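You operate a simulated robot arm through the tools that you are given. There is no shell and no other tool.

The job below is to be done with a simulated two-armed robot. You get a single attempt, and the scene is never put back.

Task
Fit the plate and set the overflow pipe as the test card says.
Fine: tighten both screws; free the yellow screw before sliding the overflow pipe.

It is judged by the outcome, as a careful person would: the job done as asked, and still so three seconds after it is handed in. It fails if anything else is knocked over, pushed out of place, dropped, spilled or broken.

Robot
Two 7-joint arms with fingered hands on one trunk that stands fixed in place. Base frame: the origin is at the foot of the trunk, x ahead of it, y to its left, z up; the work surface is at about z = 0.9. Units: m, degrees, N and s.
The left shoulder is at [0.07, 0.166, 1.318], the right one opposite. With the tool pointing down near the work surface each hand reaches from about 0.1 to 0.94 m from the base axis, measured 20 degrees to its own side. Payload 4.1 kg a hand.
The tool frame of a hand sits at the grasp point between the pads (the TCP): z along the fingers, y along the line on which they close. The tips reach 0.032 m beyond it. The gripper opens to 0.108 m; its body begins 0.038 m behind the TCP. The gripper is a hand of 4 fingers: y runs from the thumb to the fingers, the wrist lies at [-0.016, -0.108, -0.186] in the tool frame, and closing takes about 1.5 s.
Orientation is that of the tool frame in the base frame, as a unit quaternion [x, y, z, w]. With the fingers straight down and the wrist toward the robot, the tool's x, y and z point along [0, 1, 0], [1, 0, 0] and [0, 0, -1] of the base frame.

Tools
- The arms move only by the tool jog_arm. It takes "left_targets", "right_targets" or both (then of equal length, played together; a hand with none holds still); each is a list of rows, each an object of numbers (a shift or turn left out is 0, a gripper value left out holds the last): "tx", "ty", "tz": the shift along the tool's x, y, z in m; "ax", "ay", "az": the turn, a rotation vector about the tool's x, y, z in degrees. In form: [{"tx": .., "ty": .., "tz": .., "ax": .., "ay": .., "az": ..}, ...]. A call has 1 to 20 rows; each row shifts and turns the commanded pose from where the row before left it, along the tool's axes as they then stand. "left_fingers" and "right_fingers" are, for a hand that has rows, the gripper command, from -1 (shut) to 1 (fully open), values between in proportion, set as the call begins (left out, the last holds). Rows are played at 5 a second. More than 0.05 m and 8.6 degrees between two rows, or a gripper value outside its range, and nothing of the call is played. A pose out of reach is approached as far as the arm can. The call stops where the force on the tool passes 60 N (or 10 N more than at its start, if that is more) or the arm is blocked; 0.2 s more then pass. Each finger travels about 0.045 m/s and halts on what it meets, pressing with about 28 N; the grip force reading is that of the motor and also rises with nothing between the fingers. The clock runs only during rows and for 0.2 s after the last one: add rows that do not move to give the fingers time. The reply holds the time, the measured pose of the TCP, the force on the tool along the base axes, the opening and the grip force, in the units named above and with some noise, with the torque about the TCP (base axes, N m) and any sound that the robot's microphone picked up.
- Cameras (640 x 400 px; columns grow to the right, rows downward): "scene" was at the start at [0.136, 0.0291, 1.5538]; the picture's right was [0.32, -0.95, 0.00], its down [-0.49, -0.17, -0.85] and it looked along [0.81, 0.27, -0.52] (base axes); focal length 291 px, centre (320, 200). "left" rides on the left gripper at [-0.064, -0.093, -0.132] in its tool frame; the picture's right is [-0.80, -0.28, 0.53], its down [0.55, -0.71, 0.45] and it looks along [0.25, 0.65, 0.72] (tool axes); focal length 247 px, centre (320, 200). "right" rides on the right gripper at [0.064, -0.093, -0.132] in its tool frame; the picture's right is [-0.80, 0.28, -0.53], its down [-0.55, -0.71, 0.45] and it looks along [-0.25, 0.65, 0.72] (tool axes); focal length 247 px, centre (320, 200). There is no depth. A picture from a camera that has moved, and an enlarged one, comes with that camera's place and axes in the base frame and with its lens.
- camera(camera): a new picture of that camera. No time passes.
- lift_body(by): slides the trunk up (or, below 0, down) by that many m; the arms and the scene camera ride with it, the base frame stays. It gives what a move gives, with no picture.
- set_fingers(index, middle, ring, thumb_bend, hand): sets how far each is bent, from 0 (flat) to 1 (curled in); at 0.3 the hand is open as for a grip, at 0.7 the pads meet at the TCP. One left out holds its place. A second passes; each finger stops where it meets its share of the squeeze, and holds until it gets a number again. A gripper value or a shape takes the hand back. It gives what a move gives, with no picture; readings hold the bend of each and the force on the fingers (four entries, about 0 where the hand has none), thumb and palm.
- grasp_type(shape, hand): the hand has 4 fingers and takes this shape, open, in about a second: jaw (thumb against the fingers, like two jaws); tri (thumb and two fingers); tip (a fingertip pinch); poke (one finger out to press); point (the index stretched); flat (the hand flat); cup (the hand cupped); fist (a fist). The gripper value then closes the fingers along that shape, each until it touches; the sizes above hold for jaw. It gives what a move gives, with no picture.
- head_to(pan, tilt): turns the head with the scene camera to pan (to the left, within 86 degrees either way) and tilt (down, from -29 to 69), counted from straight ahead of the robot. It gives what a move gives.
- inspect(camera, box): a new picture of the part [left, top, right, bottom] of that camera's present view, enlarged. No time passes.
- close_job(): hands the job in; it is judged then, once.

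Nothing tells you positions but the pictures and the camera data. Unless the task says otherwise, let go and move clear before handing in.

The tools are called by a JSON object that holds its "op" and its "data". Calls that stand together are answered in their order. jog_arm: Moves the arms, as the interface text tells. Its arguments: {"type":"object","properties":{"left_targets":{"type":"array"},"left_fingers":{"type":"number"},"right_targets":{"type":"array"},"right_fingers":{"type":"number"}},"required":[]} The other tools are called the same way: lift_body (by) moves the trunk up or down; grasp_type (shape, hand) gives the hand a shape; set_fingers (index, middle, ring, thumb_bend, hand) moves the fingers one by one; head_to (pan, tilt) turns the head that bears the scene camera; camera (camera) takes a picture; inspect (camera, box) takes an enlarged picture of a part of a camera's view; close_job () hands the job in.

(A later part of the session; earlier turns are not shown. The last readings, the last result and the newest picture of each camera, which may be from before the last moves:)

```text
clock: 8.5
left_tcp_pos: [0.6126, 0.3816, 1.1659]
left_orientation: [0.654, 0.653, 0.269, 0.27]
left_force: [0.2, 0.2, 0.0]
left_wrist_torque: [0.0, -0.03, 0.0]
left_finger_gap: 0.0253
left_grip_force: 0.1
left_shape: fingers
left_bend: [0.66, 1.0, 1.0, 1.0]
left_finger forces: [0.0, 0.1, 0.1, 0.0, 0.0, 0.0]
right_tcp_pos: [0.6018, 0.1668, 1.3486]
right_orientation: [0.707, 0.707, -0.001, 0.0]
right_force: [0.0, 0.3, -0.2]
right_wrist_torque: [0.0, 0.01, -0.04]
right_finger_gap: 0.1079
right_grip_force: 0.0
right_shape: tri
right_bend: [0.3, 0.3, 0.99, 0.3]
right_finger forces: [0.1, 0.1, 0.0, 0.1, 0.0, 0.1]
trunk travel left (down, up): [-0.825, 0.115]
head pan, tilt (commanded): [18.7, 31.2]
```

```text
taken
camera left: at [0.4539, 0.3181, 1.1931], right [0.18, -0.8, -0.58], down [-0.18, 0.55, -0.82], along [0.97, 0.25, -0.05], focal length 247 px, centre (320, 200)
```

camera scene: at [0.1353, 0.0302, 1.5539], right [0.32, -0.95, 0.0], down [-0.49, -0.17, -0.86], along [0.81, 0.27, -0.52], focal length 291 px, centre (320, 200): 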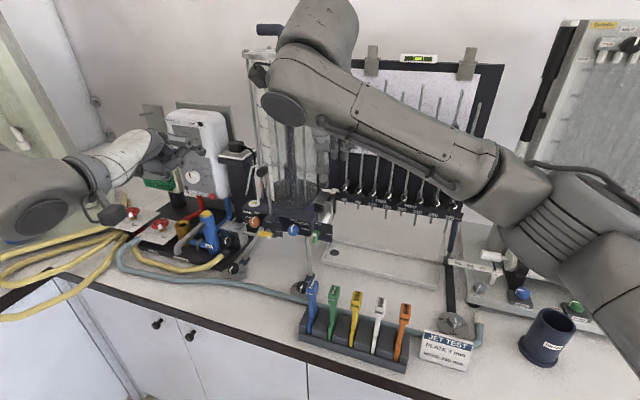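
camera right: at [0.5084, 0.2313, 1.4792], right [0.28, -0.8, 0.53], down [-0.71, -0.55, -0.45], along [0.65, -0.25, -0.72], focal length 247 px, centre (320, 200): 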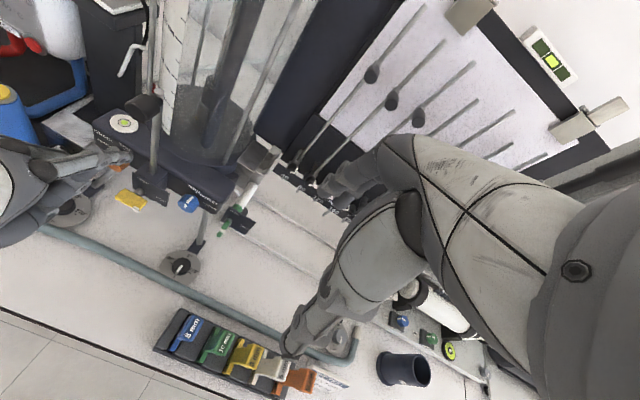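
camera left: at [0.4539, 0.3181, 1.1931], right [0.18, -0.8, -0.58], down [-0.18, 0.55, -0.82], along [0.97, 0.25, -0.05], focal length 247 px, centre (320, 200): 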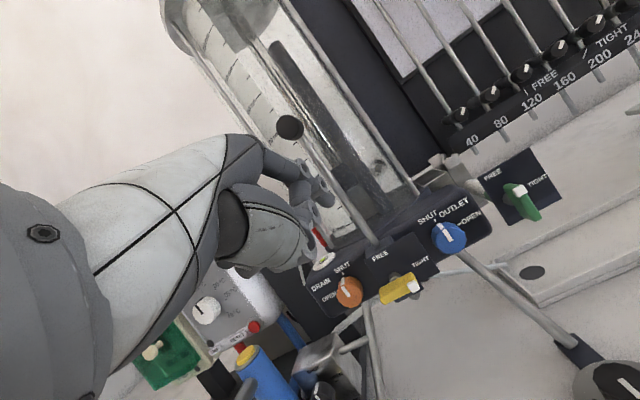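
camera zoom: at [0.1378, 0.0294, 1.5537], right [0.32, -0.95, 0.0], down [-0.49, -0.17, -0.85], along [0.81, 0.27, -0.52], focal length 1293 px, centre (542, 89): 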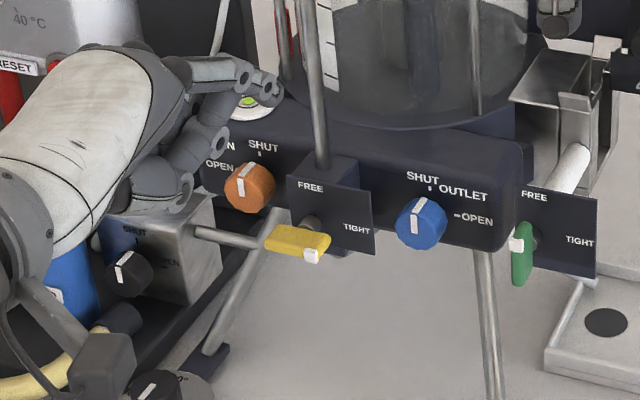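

The finger tip seems further forward than I expected, so I look closer at the left hand before continuing.

{"op": "inspect", "data": {"camera": "scene", "box": [210, 180, 290, 235]}}

{"op": "inspect", "data": {"camera": "right", "box": [60, 110, 160, 220]}}

{"op": "inspect", "data": {"camera": "left", "box": [220, 130, 420, 310]}}

```text
7.27 times, centred on (250, 208) of scene
camera zoom: at [0.1378, 0.0294, 1.5537], right [0.32, -0.95, 0.0], down [-0.49, -0.17, -0.85], along [0.81, 0.27, -0.52], focal length 2116 px, centre (829, 146)
```

zoom: 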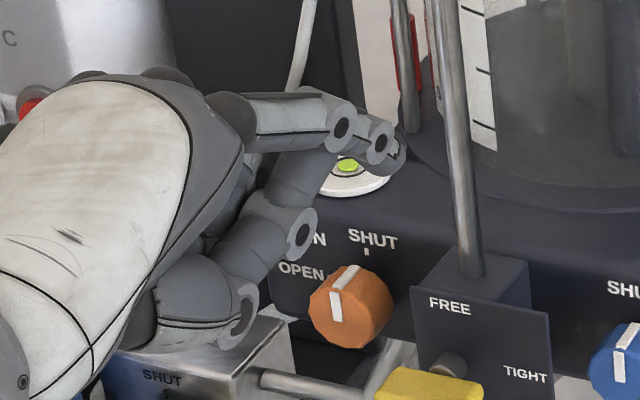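

```text
3.64 times, centred on (110, 165) of right
camera zoom: at [0.5084, 0.2313, 1.4792], right [0.28, -0.8, 0.53], down [-0.71, -0.55, -0.45], along [0.65, -0.25, -0.72], focal length 898 px, centre (1084, 327)
```

zoom: 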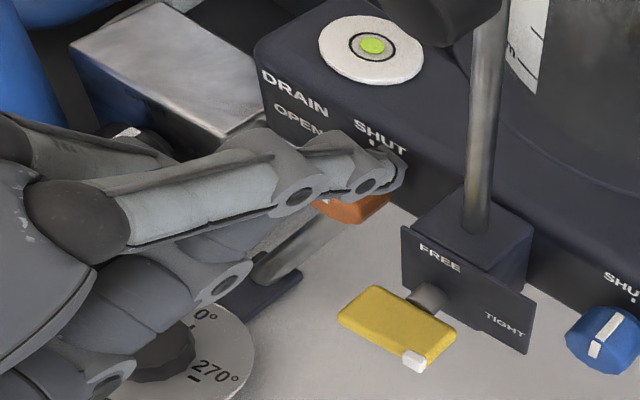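

```text
2.22 times, centred on (320, 220) of left
camera zoom: at [0.4539, 0.3181, 1.1931], right [0.18, -0.8, -0.58], down [-0.18, 0.55, -0.82], along [0.97, 0.25, -0.05], focal length 549 px, centre (320, 156)
```

zoom: 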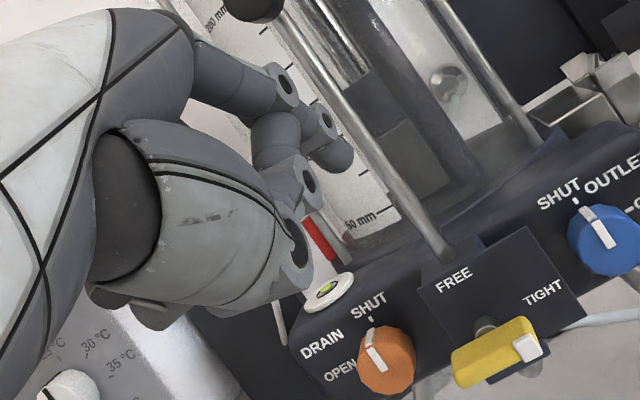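

The index tip is actually about 5 cm forward of the grasp point in this bend. I lower it carefully by 5 cm and check again with the cameras.

{"op": "jog_arm", "data": {"left_targets": [{"tx": 0.003, "ty": -0.0212, "tz": 0.01415}, {"tx": 0.003, "ty": -0.0212, "tz": 0.01415}]}}

{"op": "inspect", "data": {"camera": "right", "box": [80, 140, 180, 220]}}

{"op": "inspect", "data": {"camera": "scene", "box": [220, 190, 300, 255]}}

{"op": "inspect", "data": {"camera": "left", "box": [280, 150, 440, 270]}}

```text
clock: 9.1
left_tcp_pos: [0.6027, 0.3898, 1.117]
left_orientation: [0.653, 0.654, 0.271, 0.27]
left_force: [0.2, 0.3, 0.3]
left_wrist_torque: [0.02, 0.01, -0.01]
left_finger_gap: 0.0251
left_grip_force: 0.0
left_shape: fingers
left_bend: [0.66, 1.0, 1.0, 1.0]
left_finger forces: [0.0, 0.0, 0.1, 0.0, 0.1, 0.0]
right_tcp_pos: [0.6008, 0.1679, 1.3502]
right_orientation: [0.707, 0.707, 0.0, 0.0]
right_force: [-0.8, 0.3, -0.1]
right_wrist_torque: [0.0, 0.02, 0.0]
right_finger_gap: 0.1074
right_grip_force: 0.0
right_shape: tri
right_bend: [0.3, 0.3, 0.99, 0.3]
right_finger forces: [0.0, 0.0, 0.0, 0.0, 0.0, 0.0]
trunk travel left (down, up): [-0.825, 0.115]
head pan, tilt (commanded): [18.7, 31.2]
```

```text
5.00 times, centred on (130, 180) of right
camera zoom: at [0.507, 0.2315, 1.4797], right [0.28, -0.8, 0.53], down [-0.71, -0.55, -0.45], along [0.65, -0.25, -0.72], focal length 1235 px, centre (1270, 300)
```

zoom: 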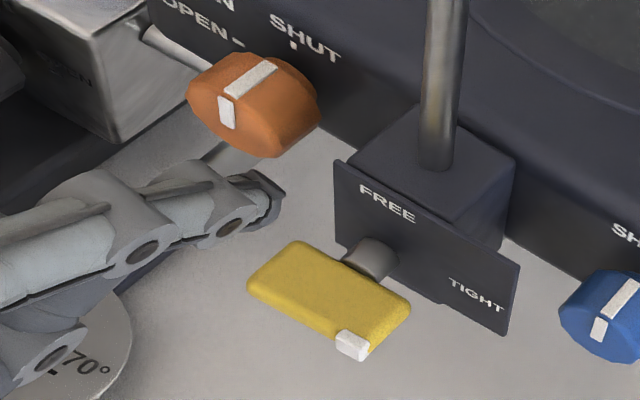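

```text
6.15 times, centred on (260, 222) of scene
camera zoom: at [0.1363, 0.0298, 1.5538], right [0.32, -0.95, 0.0], down [-0.49, -0.17, -0.85], along [0.81, 0.27, -0.52], focal length 1790 px, centre (689, 62)
```

zoom: 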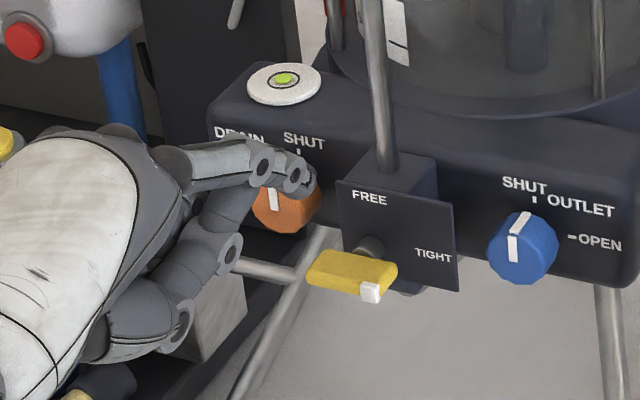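

```text
3.33 times, centred on (360, 210) of left
camera zoom: at [0.4438, 0.3259, 1.1433], right [0.18, -0.8, -0.58], down [-0.18, 0.55, -0.82], along [0.97, 0.25, -0.05], focal length 823 px, centre (187, 167)
```

zoom: 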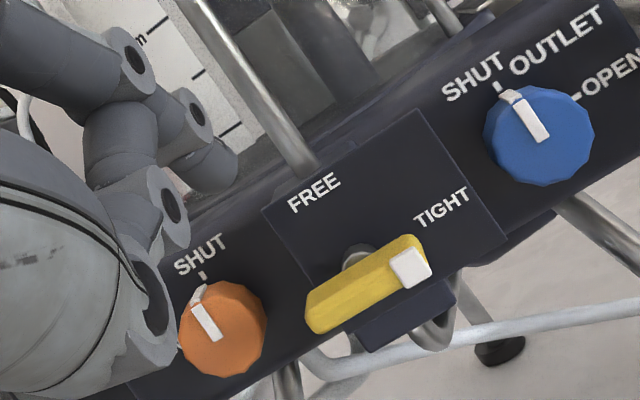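

The index tip is now about (0.661, 0.372, 1.125), just above the left end of the yellow blade (left end at y≈0.377). I lower it toward contact.

{"op": "jog_arm", "data": {"left_targets": [{"tx": 0.003, "ty": -0.00707, "tz": 0.00707}, {"ty": -0.00707, "tz": 0.00707}, {"ty": -0.00707, "tz": 0.00707}]}}

{"op": "inspect", "data": {"camera": "right", "box": [80, 140, 180, 220]}}

{"op": "inspect", "data": {"camera": "left", "box": [280, 150, 440, 270]}}

```text
clock: 9.9
left_tcp_pos: [0.6003, 0.3931, 1.088]
left_orientation: [0.653, 0.653, 0.271, 0.271]
left_force: [-0.5, 0.0, 0.2]
left_wrist_torque: [0.04, 0.04, 0.01]
left_finger_gap: 0.0253
left_grip_force: 0.0
left_shape: fingers
left_bend: [0.66, 1.0, 1.0, 0.99]
left_finger forces: [0.0, 0.1, 0.0, 0.0, 0.0, 0.0]
right_tcp_pos: [0.5999, 0.1673, 1.3492]
right_orientation: [0.707, 0.707, 0.0, 0.0]
right_force: [-1.4, -0.1, -0.3]
right_wrist_torque: [0.0, 0.01, 0.05]
right_finger_gap: 0.1077
right_grip_force: 0.0
right_shape: tri
right_bend: [0.3, 0.3, 0.99, 0.3]
right_finger forces: [0.0, 0.0, 0.0, 0.0, 0.0, 0.0]
trunk travel left (down, up): [-0.825, 0.115]
head pan, tilt (commanded): [18.7, 31.2]
```

```text
5.00 times, centred on (130, 180) of right
camera zoom: at [0.5066, 0.2308, 1.4799], right [0.28, -0.8, 0.53], down [-0.71, -0.55, -0.45], along [0.65, -0.25, -0.72], focal length 1235 px, centre (1270, 300)
```

zoom: 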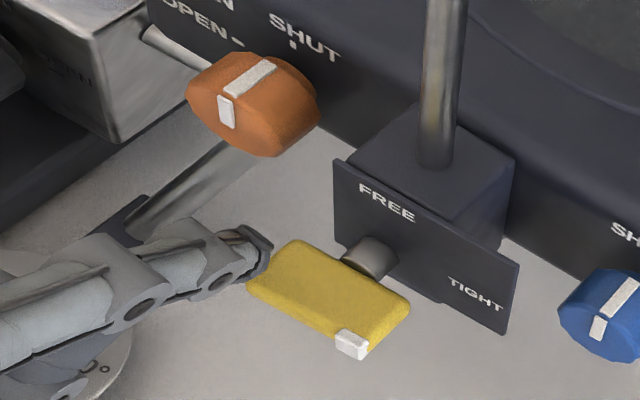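

```text
3.33 times, centred on (360, 210) of left
camera zoom: at [0.4421, 0.3284, 1.1139], right [0.18, -0.8, -0.58], down [-0.18, 0.55, -0.82], along [0.97, 0.25, -0.05], focal length 823 px, centre (187, 167)
```

zoom: 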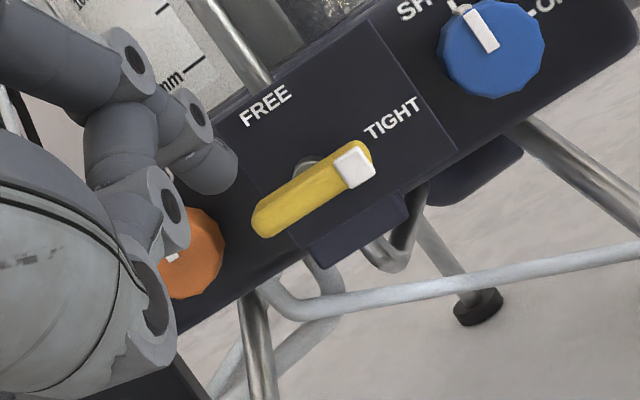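

The finger tip is slightly left of and above the blade's left end. I shift it 3 mm right and press down in small steps, watching force.

{"op": "jog_arm", "data": {"left_targets": [{"tx": -0.003, "ty": -0.00354, "tz": 0.00354}, {"ty": -0.00354, "tz": 0.00354}, {"ty": -0.00354, "tz": 0.00354}, {"ty": -0.00354, "tz": 0.00354}]}}

{"op": "inspect", "data": {"camera": "right", "box": [80, 140, 180, 220]}}

{"op": "inspect", "data": {"camera": "left", "box": [280, 150, 440, 270]}}

```text
clock: 10.9
left_tcp_pos: [0.5989, 0.3877, 1.0661]
left_orientation: [0.653, 0.653, 0.272, 0.271]
left_force: [-1.4, 1.5, 2.6]
left_wrist_torque: [-0.06, -0.16, 0.04]
left_finger_gap: 0.0252
left_grip_force: 1.5
left_shape: fingers
left_bend: [0.65, 1.0, 1.0, 0.99]
left_finger forces: [3.2, 0.0, 0.0, 0.0, 0.0, 0.0]
right_tcp_pos: [0.6002, 0.167, 1.3495]
right_orientation: [0.707, 0.707, 0.0, -0.001]
right_force: [0.0, -0.5, 0.0]
right_wrist_torque: [0.0, 0.0, -0.04]
right_finger_gap: 0.1078
right_grip_force: 0.0
right_shape: tri
right_bend: [0.3, 0.3, 0.99, 0.3]
right_finger forces: [0.0, 0.0, 0.1, 0.0, 0.1, 0.0]
trunk travel left (down, up): [-0.825, 0.115]
head pan, tilt (commanded): [18.7, 31.2]
```

```text
5.00 times, centred on (130, 180) of right
camera zoom: at [0.5066, 0.2314, 1.4798], right [0.28, -0.8, 0.53], down [-0.71, -0.55, -0.45], along [0.65, -0.25, -0.72], focal length 1235 px, centre (1270, 300)
```

zoom: 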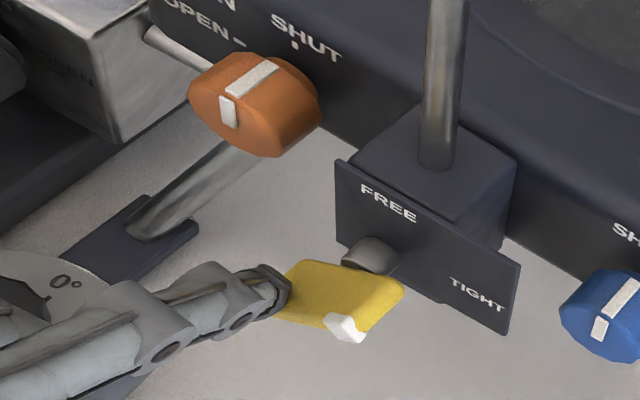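

```text
3.33 times, centred on (360, 210) of left
camera zoom: at [0.442, 0.3249, 1.0936], right [0.18, -0.8, -0.58], down [-0.18, 0.55, -0.82], along [0.97, 0.25, -0.05], focal length 823 px, centre (187, 167)
```

zoom: 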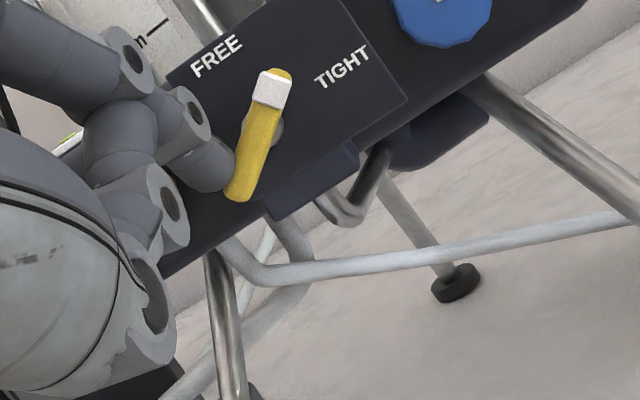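

The blade turns easily (about 40° so far, 3 N). I keep pressing down and then to the right to bring it to FREE.

{"op": "jog_arm", "data": {"left_targets": [{"tx": -0.001, "ty": -0.00283, "tz": 0.00283}, {"tx": -0.001, "ty": -0.00283, "tz": 0.00283}, {"tx": -0.001, "ty": -0.00283, "tz": 0.00283}, {"tx": -0.002, "ty": -0.00212, "tz": 0.00212}, {"tx": -0.002, "ty": -0.00141, "tz": 0.00141}]}}

{"op": "inspect", "data": {"camera": "right", "box": [80, 140, 180, 220]}}

{"op": "inspect", "data": {"camera": "left", "box": [280, 130, 440, 250]}}

```text
clock: 12.1
left_tcp_pos: [0.6, 0.3845, 1.0498]
left_orientation: [0.653, 0.654, 0.271, 0.271]
left_force: [-0.5, 5.1, 2.7]
left_wrist_torque: [-0.15, -0.16, 0.25]
left_finger_gap: 0.025
left_grip_force: 3.0
left_shape: fingers
left_bend: [0.61, 1.0, 1.0, 0.99]
left_finger forces: [5.4, 0.0, 0.1, 0.0, 0.0, 0.0]
right_tcp_pos: [0.5983, 0.1669, 1.35]
right_orientation: [0.707, 0.708, 0.0, 0.0]
right_force: [0.4, 0.7, 0.1]
right_wrist_torque: [-0.02, -0.03, -0.01]
right_finger_gap: 0.1075
right_grip_force: 0.2
right_shape: tri
right_bend: [0.3, 0.3, 0.99, 0.3]
right_finger forces: [0.0, 0.0, 0.1, 0.0, 0.0, 0.1]
trunk travel left (down, up): [-0.825, 0.115]
head pan, tilt (commanded): [18.7, 31.2]
```

```text
5.00 times, centred on (130, 180) of right
camera zoom: at [0.5059, 0.2323, 1.48], right [0.28, -0.8, 0.53], down [-0.71, -0.55, -0.45], along [0.65, -0.25, -0.72], focal length 1235 px, centre (1270, 300)
```

zoom: 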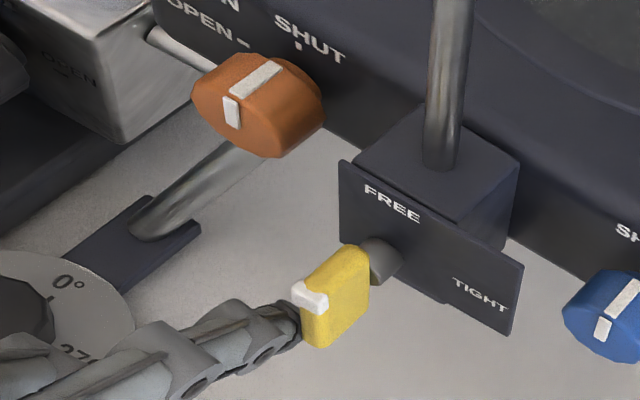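

```text
3.33 times, centred on (360, 190) of left
camera zoom: at [0.4419, 0.3198, 1.0769], right [0.18, -0.8, -0.58], down [-0.18, 0.55, -0.82], along [0.97, 0.25, -0.05], focal length 823 px, centre (187, 233)
```

zoom: 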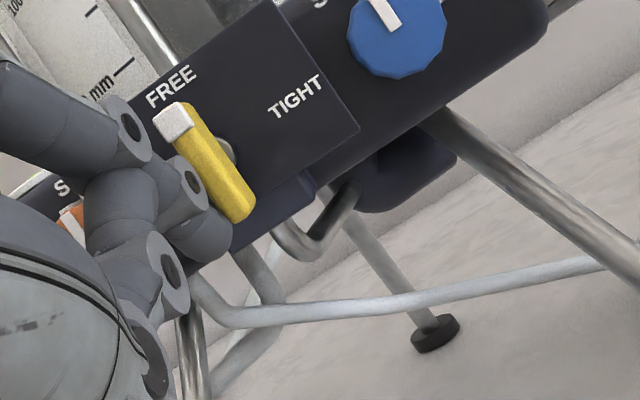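

The blade now points straight up at FREE. I nudge it a touch more to be sure it is at its stop.

{"op": "jog_arm", "data": {"left_targets": [{"tx": -0.002}, {"tx": -0.001}]}}

{"op": "inspect", "data": {"camera": "left", "box": [280, 130, 440, 250]}}

{"op": "inspect", "data": {"camera": "scene", "box": [230, 40, 330, 250]}}

```text
clock: 12.7
left_tcp_pos: [0.5991, 0.3818, 1.0494]
left_orientation: [0.653, 0.653, 0.271, 0.271]
left_force: [-1.1, 10.1, 4.5]
left_wrist_torque: [-0.23, -0.25, 0.54]
left_finger_gap: 0.0249
left_grip_force: 5.4
left_shape: fingers
left_bend: [0.52, 1.0, 1.0, 0.99]
left_finger forces: [11.1, 0.0, 0.1, 0.1, 0.0, 0.1]
right_tcp_pos: [0.5996, 0.169, 1.3508]
right_orientation: [0.706, 0.708, -0.001, 0.001]
right_force: [-0.5, 0.4, 0.8]
right_wrist_torque: [0.0, 0.0, -0.01]
right_finger_gap: 0.1077
right_grip_force: 0.0
right_shape: tri
right_bend: [0.3, 0.3, 0.99, 0.3]
right_finger forces: [0.0, 0.0, 0.1, 0.0, 0.0, 0.0]
trunk travel left (down, up): [-0.825, 0.115]
head pan, tilt (commanded): [18.7, 31.2]
```

```text
3.33 times, centred on (360, 190) of left
camera zoom: at [0.4414, 0.3174, 1.0765], right [0.18, -0.8, -0.58], down [-0.18, 0.55, -0.82], along [0.97, 0.25, -0.05], focal length 823 px, centre (187, 233)
```

zoom: 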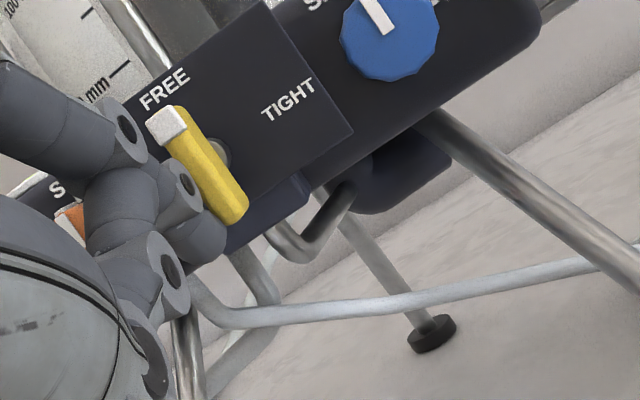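

```text
1.90 times, centred on (280, 145) of scene
camera zoom: at [0.1349, 0.0315, 1.5539], right [0.32, -0.95, 0.0], down [-0.49, -0.17, -0.86], along [0.81, 0.27, -0.52], focal length 554 px, centre (396, 305)
```

zoom: 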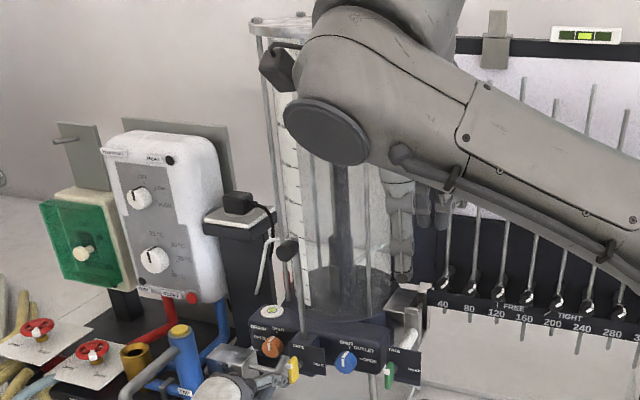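

Yellow is FREE and the pipe has stayed in place. I back the left hand away and up, and move the right arm out of the scene camera's view of the tank.

{"op": "jog_arm", "data": {"left_targets": [{"tx": 0.012}, {"ty": -0.0283, "tz": -0.0283}, {"ty": -0.0283, "tz": -0.0283}, {"ty": 0.033, "tz": -0.033}, {"ty": 0.033, "tz": -0.033}, {"ty": 0.033, "tz": -0.033}, {"ty": 0.033, "tz": -0.033}, {"ty": 0.033, "tz": -0.033}, {"ty": 0.033, "tz": -0.033}], "right_targets": [{"tx": -0.02, "tz": -0.008}, {"tx": -0.02, "tz": -0.008}, {"tx": -0.02, "tz": -0.008}, {"tx": -0.02, "tz": -0.008}, {"tx": -0.02, "tz": -0.008}, {"tx": -0.02, "tz": -0.008}, {"tx": -0.02, "tz": -0.008}, {"tx": -0.02, "tz": -0.008}, {"tx": -0.02, "tz": -0.008}]}}

{"op": "grasp_type", "data": {"hand": "left", "shape": "poke"}}

{"op": "camera", "data": {"camera": "left"}}

{"op": "camera", "data": {"camera": "scene"}}

{"op": "inspect", "data": {"camera": "scene", "box": [190, 120, 300, 260]}}

```text
clock: 14.7
left_tcp_pos: [0.5207, 0.3889, 1.3306]
left_orientation: [0.653, 0.653, 0.271, 0.271]
left_force: [-0.3, -0.1, -0.6]
left_wrist_torque: [-0.01, 0.0, 0.03]
left_finger_gap: 0.0247
left_grip_force: 0.0
left_shape: fingers
left_bend: [0.66, 1.0, 1.0, 0.99]
left_finger forces: [0.1, 0.0, 0.0, 0.0, 0.0, 0.0]
right_tcp_pos: [0.5988, -0.014, 1.4224]
right_orientation: [0.707, 0.708, 0.0, -0.001]
right_force: [-0.2, -0.6, -0.5]
right_wrist_torque: [0.04, -0.01, 0.0]
right_finger_gap: 0.1077
right_grip_force: 0.0
right_shape: tri
right_bend: [0.3, 0.3, 0.99, 0.3]
right_finger forces: [0.1, 0.0, 0.1, 0.0, 0.0, 0.0]
trunk travel left (down, up): [-0.825, 0.115]
head pan, tilt (commanded): [18.7, 31.2]
```

```text
clock: 15.6
left_tcp_pos: [0.5219, 0.3908, 1.3303]
left_orientation: [0.653, 0.654, 0.271, 0.27]
left_force: [0.5, 0.5, -0.5]
left_wrist_torque: [0.0, 0.0, 0.0]
left_finger_gap: 0.0
left_grip_force: 0.0
left_shape: poke
left_bend: [0.7, 0.7, 0.99, 1.0]
left_finger forces: [0.0, 0.0, 0.0, 0.0, 0.0, 0.0]
right_tcp_pos: [0.5987, -0.0116, 1.4226]
right_orientation: [0.707, 0.707, 0.0, 0.0]
right_force: [1.1, 1.4, 0.7]
right_wrist_torque: [-0.02, -0.01, 0.01]
right_finger_gap: 0.1077
right_grip_force: 0.0
right_shape: tri
right_bend: [0.3, 0.3, 0.99, 0.3]
right_finger forces: [0.1, 0.0, 0.0, 0.1, 0.0, 0.0]
trunk travel left (down, up): [-0.825, 0.115]
head pan, tilt (commanded): [18.7, 31.2]
```

```text
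taken
camera left: at [0.364, 0.3277, 1.3566], right [0.18, -0.8, -0.58], down [-0.18, 0.55, -0.82], along [0.97, 0.25, -0.05], focal length 247 px, centre (320, 200)
```

left: 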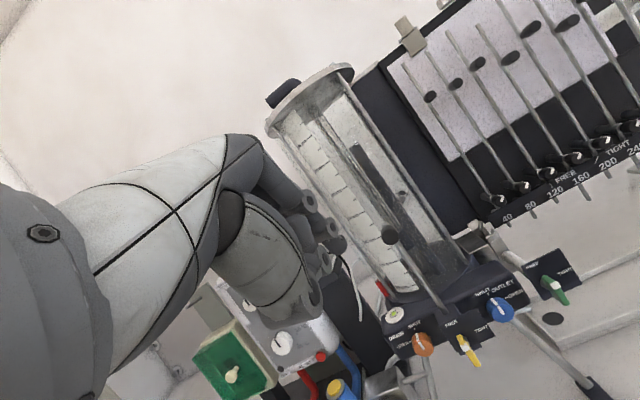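

```text
taken
camera scene: at [0.1362, 0.0297, 1.5538], right [0.32, -0.95, 0.0], down [-0.49, -0.17, -0.85], along [0.81, 0.27, -0.52], focal length 291 px, centre (320, 200)
```

scene: 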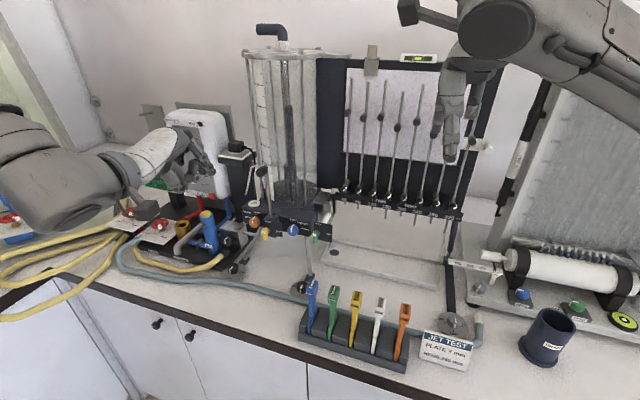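

```text
2.86 times, centred on (245, 190) of scene
camera zoom: at [0.1362, 0.0297, 1.5538], right [0.32, -0.95, 0.0], down [-0.49, -0.17, -0.85], along [0.81, 0.27, -0.52], focal length 831 px, centre (534, 229)
```

zoom: 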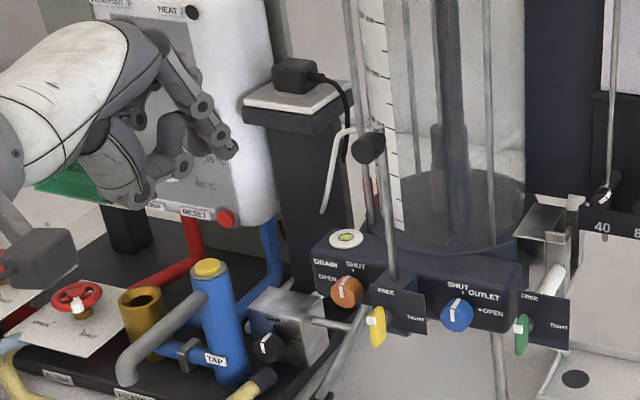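

The yellow screw shows FREE. I bring the two poke fingers above the black knob of the overflow rod, then check alignment before pushing it down.

{"op": "jog_arm", "data": {"left_targets": [{"ty": 0.0212, "tz": -0.0212}, {"tx": -0.013, "ty": 0.0313, "tz": 0.0313}, {"tx": -0.013, "ty": 0.0313, "tz": 0.0313}, {"tx": -0.013, "ty": 0.0313, "tz": 0.0313}]}}

{"op": "camera", "data": {"camera": "left"}}

{"op": "inspect", "data": {"camera": "scene", "box": [210, 110, 310, 200]}}

{"op": "inspect", "data": {"camera": "right", "box": [0, 0, 160, 100]}}

```text
clock: 16.6
left_tcp_pos: [0.6552, 0.3519, 1.3604]
left_orientation: [0.653, 0.654, 0.271, 0.269]
left_force: [0.0, -0.1, 0.3]
left_wrist_torque: [-0.02, -0.02, -0.02]
left_finger_gap: 0.0
left_grip_force: 0.0
left_shape: poke
left_bend: [0.7, 0.7, 0.99, 1.0]
left_finger forces: [0.0, 0.0, 0.0, 0.1, 0.0, 0.1]
right_tcp_pos: [0.6024, -0.011, 1.4207]
right_orientation: [0.707, 0.708, -0.001, -0.001]
right_force: [-0.3, -0.2, -0.3]
right_wrist_torque: [-0.01, 0.03, -0.01]
right_finger_gap: 0.1076
right_grip_force: 0.0
right_shape: tri
right_bend: [0.3, 0.3, 0.99, 0.3]
right_finger forces: [0.0, 0.0, 0.0, 0.1, 0.0, 0.0]
trunk travel left (down, up): [-0.825, 0.115]
head pan, tilt (commanded): [18.7, 31.2]
```

```text
taken
camera left: at [0.4975, 0.2882, 1.3877], right [0.18, -0.8, -0.58], down [-0.18, 0.55, -0.81], along [0.97, 0.25, -0.05], focal length 247 px, centre (320, 200)
```

left: 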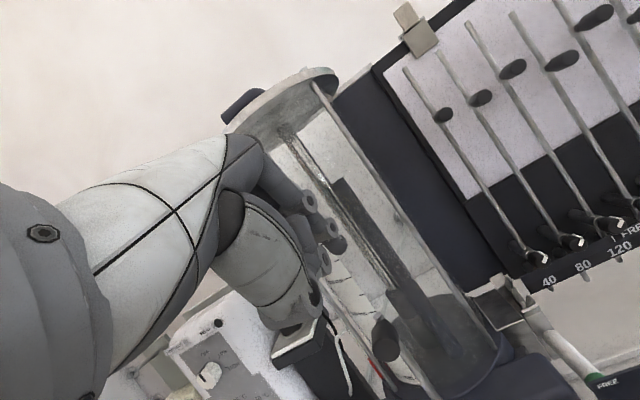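

```text
4.44 times, centred on (260, 155) of scene
camera zoom: at [0.1387, 0.0297, 1.5536], right [0.32, -0.95, 0.0], down [-0.49, -0.17, -0.85], along [0.81, 0.28, -0.52], focal length 1293 px, centre (587, 400)
```

zoom: 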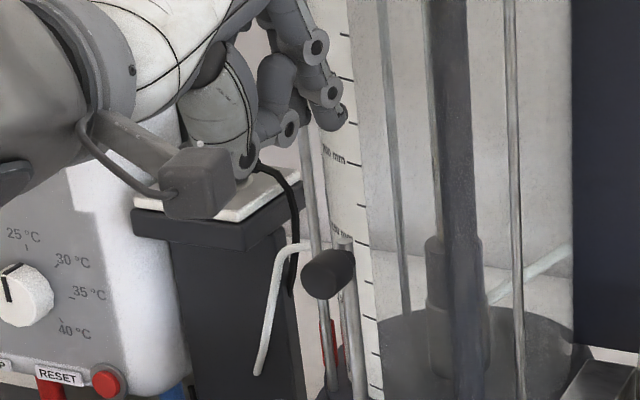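

```text
4.00 times, centred on (80, 50) of right
camera zoom: at [0.5086, 0.0533, 1.5509], right [0.29, -0.8, 0.53], down [-0.71, -0.55, -0.45], along [0.65, -0.25, -0.72], focal length 988 px, centre (1280, 800)
```

zoom: 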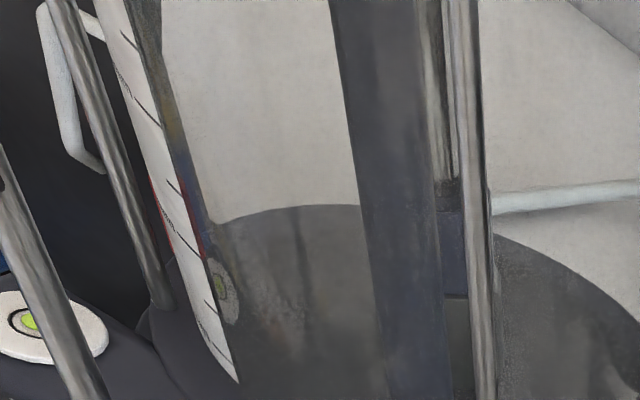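

The tips are a few millimetres right of the knob, so I shift 8 mm left and descend to just above it.

{"op": "jog_arm", "data": {"left_targets": [{"tx": 0.008, "ty": -0.0141, "tz": 0.0141}, {"ty": -0.0141, "tz": 0.0141}, {"ty": -0.0106, "tz": 0.0106}]}}

{"op": "camera", "data": {"camera": "left"}}

{"op": "inspect", "data": {"camera": "left", "box": [290, 180, 430, 360]}}

{"op": "inspect", "data": {"camera": "scene", "box": [220, 130, 300, 200]}}

```text
clock: 17.4
left_tcp_pos: [0.6538, 0.3594, 1.3066]
left_orientation: [0.653, 0.653, 0.271, 0.271]
left_force: [0.6, 0.3, 0.1]
left_wrist_torque: [-0.01, 0.0, 0.01]
left_finger_gap: 0.0
left_grip_force: 0.0
left_shape: poke
left_bend: [0.7, 0.7, 0.99, 1.0]
left_finger forces: [0.0, 0.0, 0.1, 0.1, 0.0, 0.0]
right_tcp_pos: [0.6003, -0.0121, 1.4213]
right_orientation: [0.707, 0.707, 0.0, 0.0]
right_force: [0.0, -0.4, -0.1]
right_wrist_torque: [-0.02, 0.02, 0.01]
right_finger_gap: 0.1078
right_grip_force: 0.0
right_shape: tri
right_bend: [0.3, 0.3, 0.99, 0.3]
right_finger forces: [0.0, 0.0, 0.0, 0.0, 0.0, 0.0]
trunk travel left (down, up): [-0.825, 0.115]
head pan, tilt (commanded): [18.7, 31.2]
```

```text
taken
camera left: at [0.4948, 0.2956, 1.333], right [0.18, -0.8, -0.58], down [-0.18, 0.55, -0.82], along [0.97, 0.25, -0.05], focal length 247 px, centre (320, 200)
```

left: 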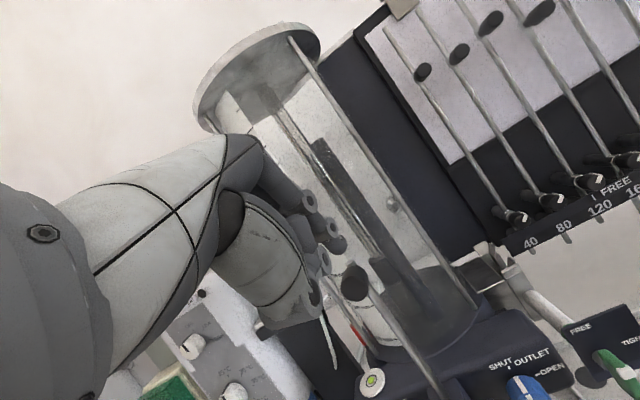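

```text
2.22 times, centred on (360, 270) of left
camera zoom: at [0.4948, 0.2956, 1.333], right [0.18, -0.8, -0.58], down [-0.18, 0.55, -0.82], along [0.97, 0.25, -0.05], focal length 549 px, centre (231, 44)
```

zoom: 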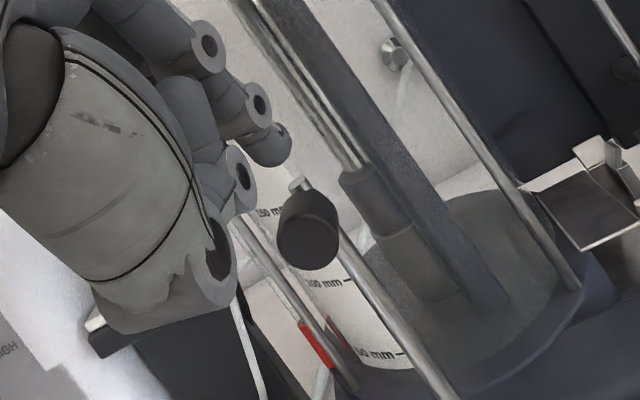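

```text
5.71 times, centred on (260, 165) of scene
camera zoom: at [0.1357, 0.0287, 1.5539], right [0.32, -0.95, 0.0], down [-0.49, -0.17, -0.86], along [0.81, 0.27, -0.52], focal length 1662 px, centre (663, 400)
```

zoom: 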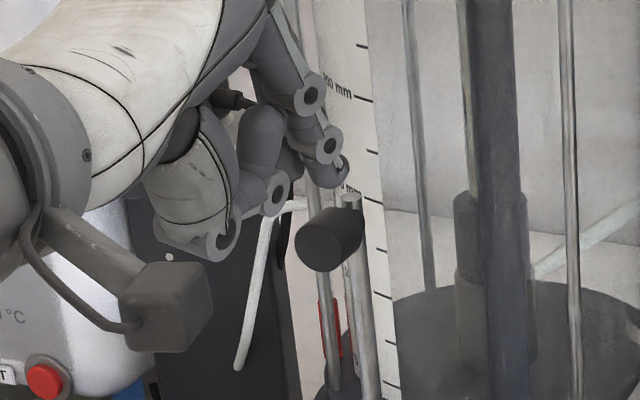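

The tips are just above the knob. I shift 3 mm right to centre the pair on it and lower until contact.

{"op": "jog_arm", "data": {"left_targets": [{"tx": -0.003, "ty": -0.00424, "tz": 0.00424}, {"ty": -0.00424, "tz": 0.00424}, {"ty": -0.00283, "tz": 0.00283}]}}

{"op": "inspect", "data": {"camera": "left", "box": [290, 180, 430, 360]}}

{"op": "inspect", "data": {"camera": "scene", "box": [220, 130, 300, 200]}}

```text
clock: 18.2
left_tcp_pos: [0.6544, 0.3572, 1.2883]
left_orientation: [0.654, 0.653, 0.27, 0.271]
left_force: [0.0, 0.4, 0.1]
left_wrist_torque: [0.01, 0.02, -0.04]
left_finger_gap: 0.0
left_grip_force: 0.0
left_shape: poke
left_bend: [0.7, 0.7, 0.99, 1.0]
left_finger forces: [0.0, 0.0, 0.0, 0.0, 0.0, 0.0]
right_tcp_pos: [0.5988, -0.0108, 1.4203]
right_orientation: [0.707, 0.708, 0.0, 0.0]
right_force: [-0.5, 0.5, -0.1]
right_wrist_torque: [0.03, -0.01, 0.01]
right_finger_gap: 0.1076
right_grip_force: 0.0
right_shape: tri
right_bend: [0.3, 0.3, 0.99, 0.3]
right_finger forces: [0.1, 0.0, 0.0, 0.0, 0.0, 0.0]
trunk travel left (down, up): [-0.825, 0.115]
head pan, tilt (commanded): [18.7, 31.2]
```

```text
2.22 times, centred on (360, 270) of left
camera zoom: at [0.4957, 0.2934, 1.3163], right [0.18, -0.8, -0.58], down [-0.18, 0.55, -0.82], along [0.97, 0.25, -0.05], focal length 549 px, centre (231, 44)
```

zoom: 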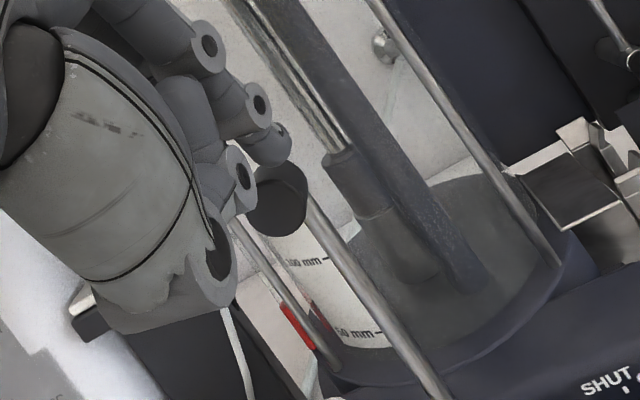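

```text
5.71 times, centred on (260, 165) of scene
camera zoom: at [0.1359, 0.0293, 1.5538], right [0.32, -0.95, 0.0], down [-0.49, -0.17, -0.85], along [0.81, 0.27, -0.52], focal length 1662 px, centre (663, 400)
```

zoom: 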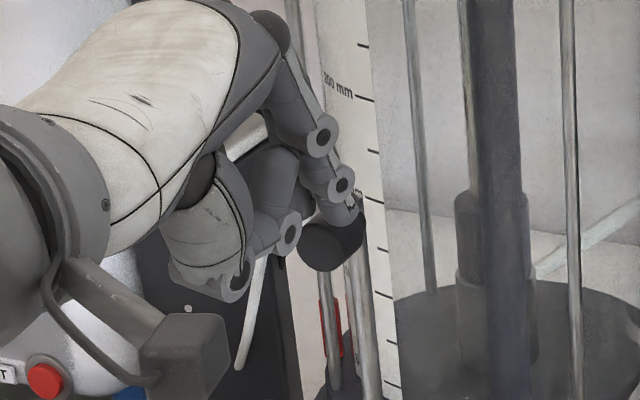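

Almost touching. I continue down in small steps and watch the finger force.

{"op": "jog_arm", "data": {"left_targets": [{"ty": -0.00283, "tz": 0.00283}, {"ty": -0.00283, "tz": 0.00283}, {"ty": -0.00283, "tz": 0.00283}, {"ty": -0.00283, "tz": 0.00283}]}}

{"op": "inspect", "data": {"camera": "left", "box": [290, 180, 430, 360]}}

{"op": "inspect", "data": {"camera": "scene", "box": [220, 130, 300, 200]}}

```text
clock: 19.2
left_tcp_pos: [0.6535, 0.3574, 1.2728]
left_orientation: [0.653, 0.654, 0.27, 0.271]
left_force: [-1.0, -0.3, 2.8]
left_wrist_torque: [0.0, -0.09, 0.01]
left_finger_gap: 0.0
left_grip_force: 0.0
left_shape: poke
left_bend: [0.7, 0.7, 0.99, 1.0]
left_finger forces: [0.0, 2.5, 0.0, 0.1, 0.0, 0.1]
right_tcp_pos: [0.5994, -0.0118, 1.4205]
right_orientation: [0.707, 0.707, 0.0, 0.0]
right_force: [0.3, 0.1, -0.5]
right_wrist_torque: [-0.02, -0.02, 0.02]
right_finger_gap: 0.1079
right_grip_force: 0.0
right_shape: tri
right_bend: [0.3, 0.3, 0.99, 0.3]
right_finger forces: [0.0, 0.1, 0.0, 0.0, 0.0, 0.0]
trunk travel left (down, up): [-0.825, 0.115]
head pan, tilt (commanded): [18.7, 31.2]
```

```text
2.22 times, centred on (360, 270) of left
camera zoom: at [0.4948, 0.2933, 1.3001], right [0.18, -0.8, -0.58], down [-0.18, 0.55, -0.82], along [0.97, 0.25, -0.05], focal length 549 px, centre (231, 44)
```

zoom: 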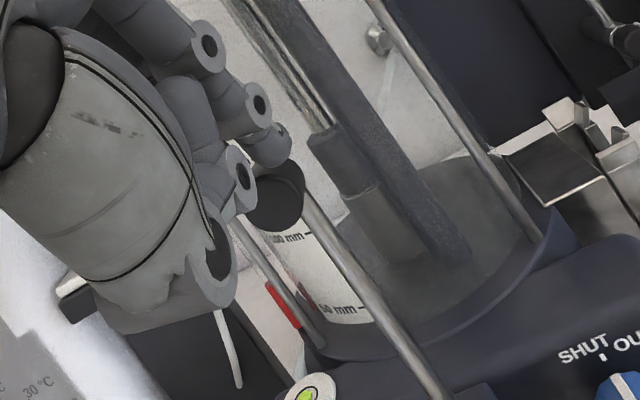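

```text
5.71 times, centred on (260, 165) of scene
camera zoom: at [0.1358, 0.0291, 1.5538], right [0.32, -0.95, 0.0], down [-0.49, -0.17, -0.86], along [0.81, 0.27, -0.52], focal length 1662 px, centre (663, 400)
```

zoom: 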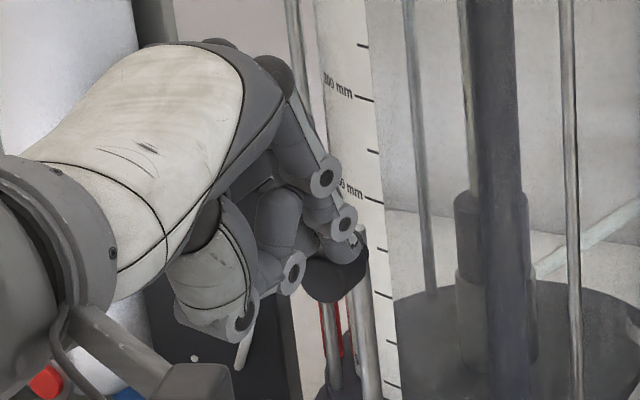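

The knob is moving down with only about 3 N. I check the pipe top against the scale now.

{"op": "inspect", "data": {"camera": "scene", "box": [240, 70, 320, 140]}}

{"op": "inspect", "data": {"camera": "left", "box": [220, 60, 380, 200]}}

```text
5.71 times, centred on (280, 105) of scene
camera zoom: at [0.1358, 0.0291, 1.5538], right [0.32, -0.95, 0.0], down [-0.49, -0.17, -0.86], along [0.81, 0.27, -0.52], focal length 1662 px, centre (549, 743)
```

zoom: 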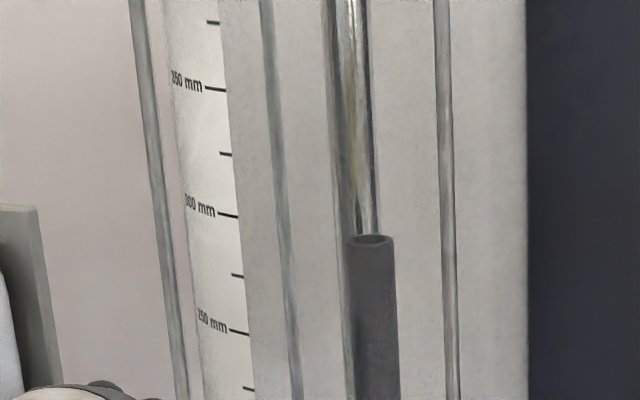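

```text
2.86 times, centred on (300, 130) of left
camera zoom: at [0.4948, 0.2933, 1.3001], right [0.18, -0.8, -0.58], down [-0.18, 0.55, -0.82], along [0.97, 0.25, -0.05], focal length 706 px, centre (377, 400)
```

zoom: 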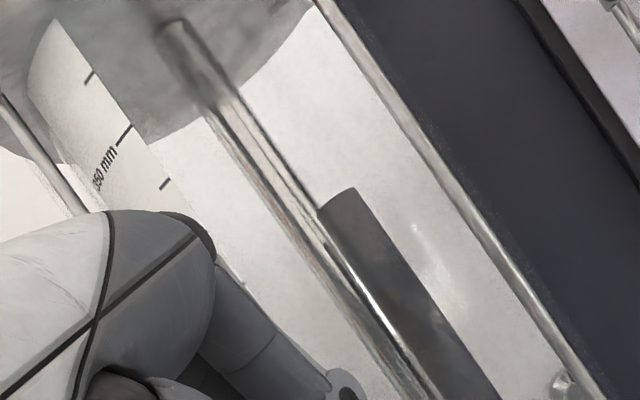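

The pipe has come down about 15 mm. I push a further 28 mm, then measure again.

{"op": "jog_arm", "data": {"left_targets": [{"ty": -0.00283, "tz": 0.00283}, {"ty": -0.00283, "tz": 0.00283}, {"ty": -0.00283, "tz": 0.00283}, {"ty": -0.00283, "tz": 0.00283}, {"ty": -0.00283, "tz": 0.00283}, {"ty": -0.00283, "tz": 0.00283}, {"ty": -0.00283, "tz": 0.00283}]}}

{"op": "inspect", "data": {"camera": "scene", "box": [240, 70, 320, 140]}}

{"op": "inspect", "data": {"camera": "scene", "box": [220, 140, 300, 210]}}

{"op": "camera", "data": {"camera": "left"}}

```text
clock: 20.8
left_tcp_pos: [0.6531, 0.3572, 1.245]
left_orientation: [0.653, 0.653, 0.271, 0.271]
left_force: [0.7, -0.5, 1.9]
left_wrist_torque: [0.0, -0.04, -0.03]
left_finger_gap: 0.0002
left_grip_force: 0.0
left_shape: poke
left_bend: [0.7, 0.7, 0.99, 1.0]
left_finger forces: [0.1, 1.8, 0.0, 0.0, 0.1, 0.1]
right_tcp_pos: [0.5982, -0.0133, 1.4211]
right_orientation: [0.707, 0.707, 0.0, -0.001]
right_force: [0.2, -0.4, -0.1]
right_wrist_torque: [0.0, -0.02, 0.04]
right_finger_gap: 0.1076
right_grip_force: 0.1
right_shape: tri
right_bend: [0.3, 0.3, 0.99, 0.3]
right_finger forces: [0.1, 0.1, 0.1, 0.1, 0.0, 0.1]
trunk travel left (down, up): [-0.825, 0.115]
head pan, tilt (commanded): [18.7, 31.2]
```

```text
5.71 times, centred on (280, 105) of scene
camera zoom: at [0.136, 0.0291, 1.5538], right [0.32, -0.95, 0.0], down [-0.49, -0.17, -0.85], along [0.81, 0.27, -0.52], focal length 1662 px, centre (549, 743)
```

zoom: 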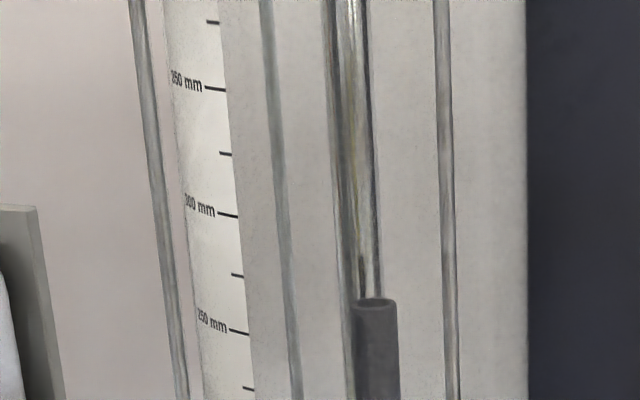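

```text
5.71 times, centred on (260, 175) of scene
camera zoom: at [0.136, 0.0291, 1.5538], right [0.32, -0.95, 0.0], down [-0.49, -0.17, -0.85], along [0.81, 0.27, -0.52], focal length 1662 px, centre (663, 343)
```

zoom: 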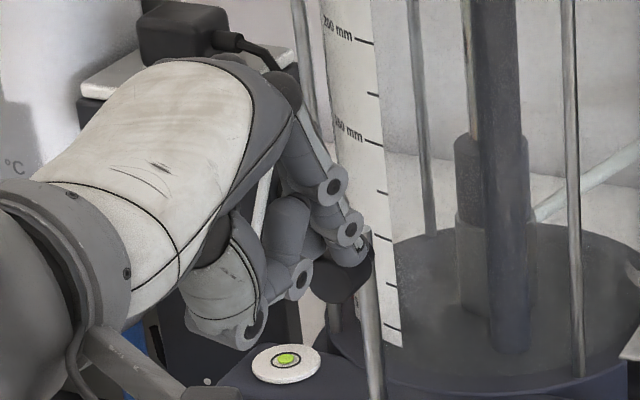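

```text
taken
camera left: at [0.4949, 0.2935, 1.2723], right [0.18, -0.8, -0.58], down [-0.18, 0.55, -0.82], along [0.97, 0.25, -0.05], focal length 247 px, centre (320, 200)
```

left: 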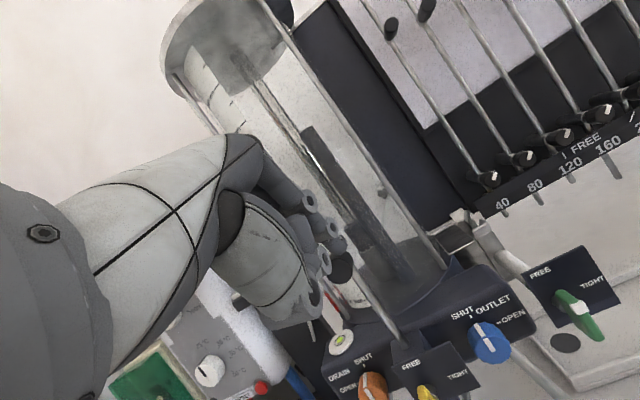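

The pipe top is now roughly 258–260 mm. I push 7 mm more, then back off and take a level reading.

{"op": "jog_arm", "data": {"left_targets": [{"ty": -0.00248, "tz": 0.00248}, {"ty": -0.00248, "tz": 0.00248}]}}

{"op": "inspect", "data": {"camera": "scene", "box": [240, 70, 320, 140]}}

```text
clock: 21.4
left_tcp_pos: [0.6524, 0.3573, 1.2376]
left_orientation: [0.653, 0.653, 0.271, 0.271]
left_force: [-0.1, 0.9, 0.8]
left_wrist_torque: [0.0, -0.06, 0.04]
left_finger_gap: 0.0
left_grip_force: 0.1
left_shape: poke
left_bend: [0.7, 0.7, 0.99, 1.0]
left_finger forces: [0.0, 1.9, 0.0, 0.1, 0.1, 0.0]
right_tcp_pos: [0.5992, -0.0118, 1.4213]
right_orientation: [0.707, 0.707, 0.0, 0.001]
right_force: [0.4, 0.6, 0.7]
right_wrist_torque: [0.01, 0.01, 0.01]
right_finger_gap: 0.1079
right_grip_force: 0.2
right_shape: tri
right_bend: [0.3, 0.3, 0.99, 0.3]
right_finger forces: [0.1, 0.1, 0.0, 0.1, 0.0, 0.0]
trunk travel left (down, up): [-0.825, 0.115]
head pan, tilt (commanded): [18.7, 31.2]
```

```text
5.71 times, centred on (280, 105) of scene
camera zoom: at [0.136, 0.0291, 1.5538], right [0.32, -0.95, 0.0], down [-0.49, -0.17, -0.85], along [0.81, 0.27, -0.52], focal length 1662 px, centre (549, 743)
```

zoom: 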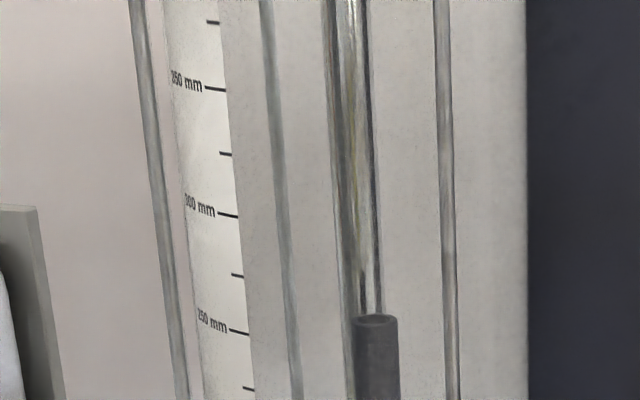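

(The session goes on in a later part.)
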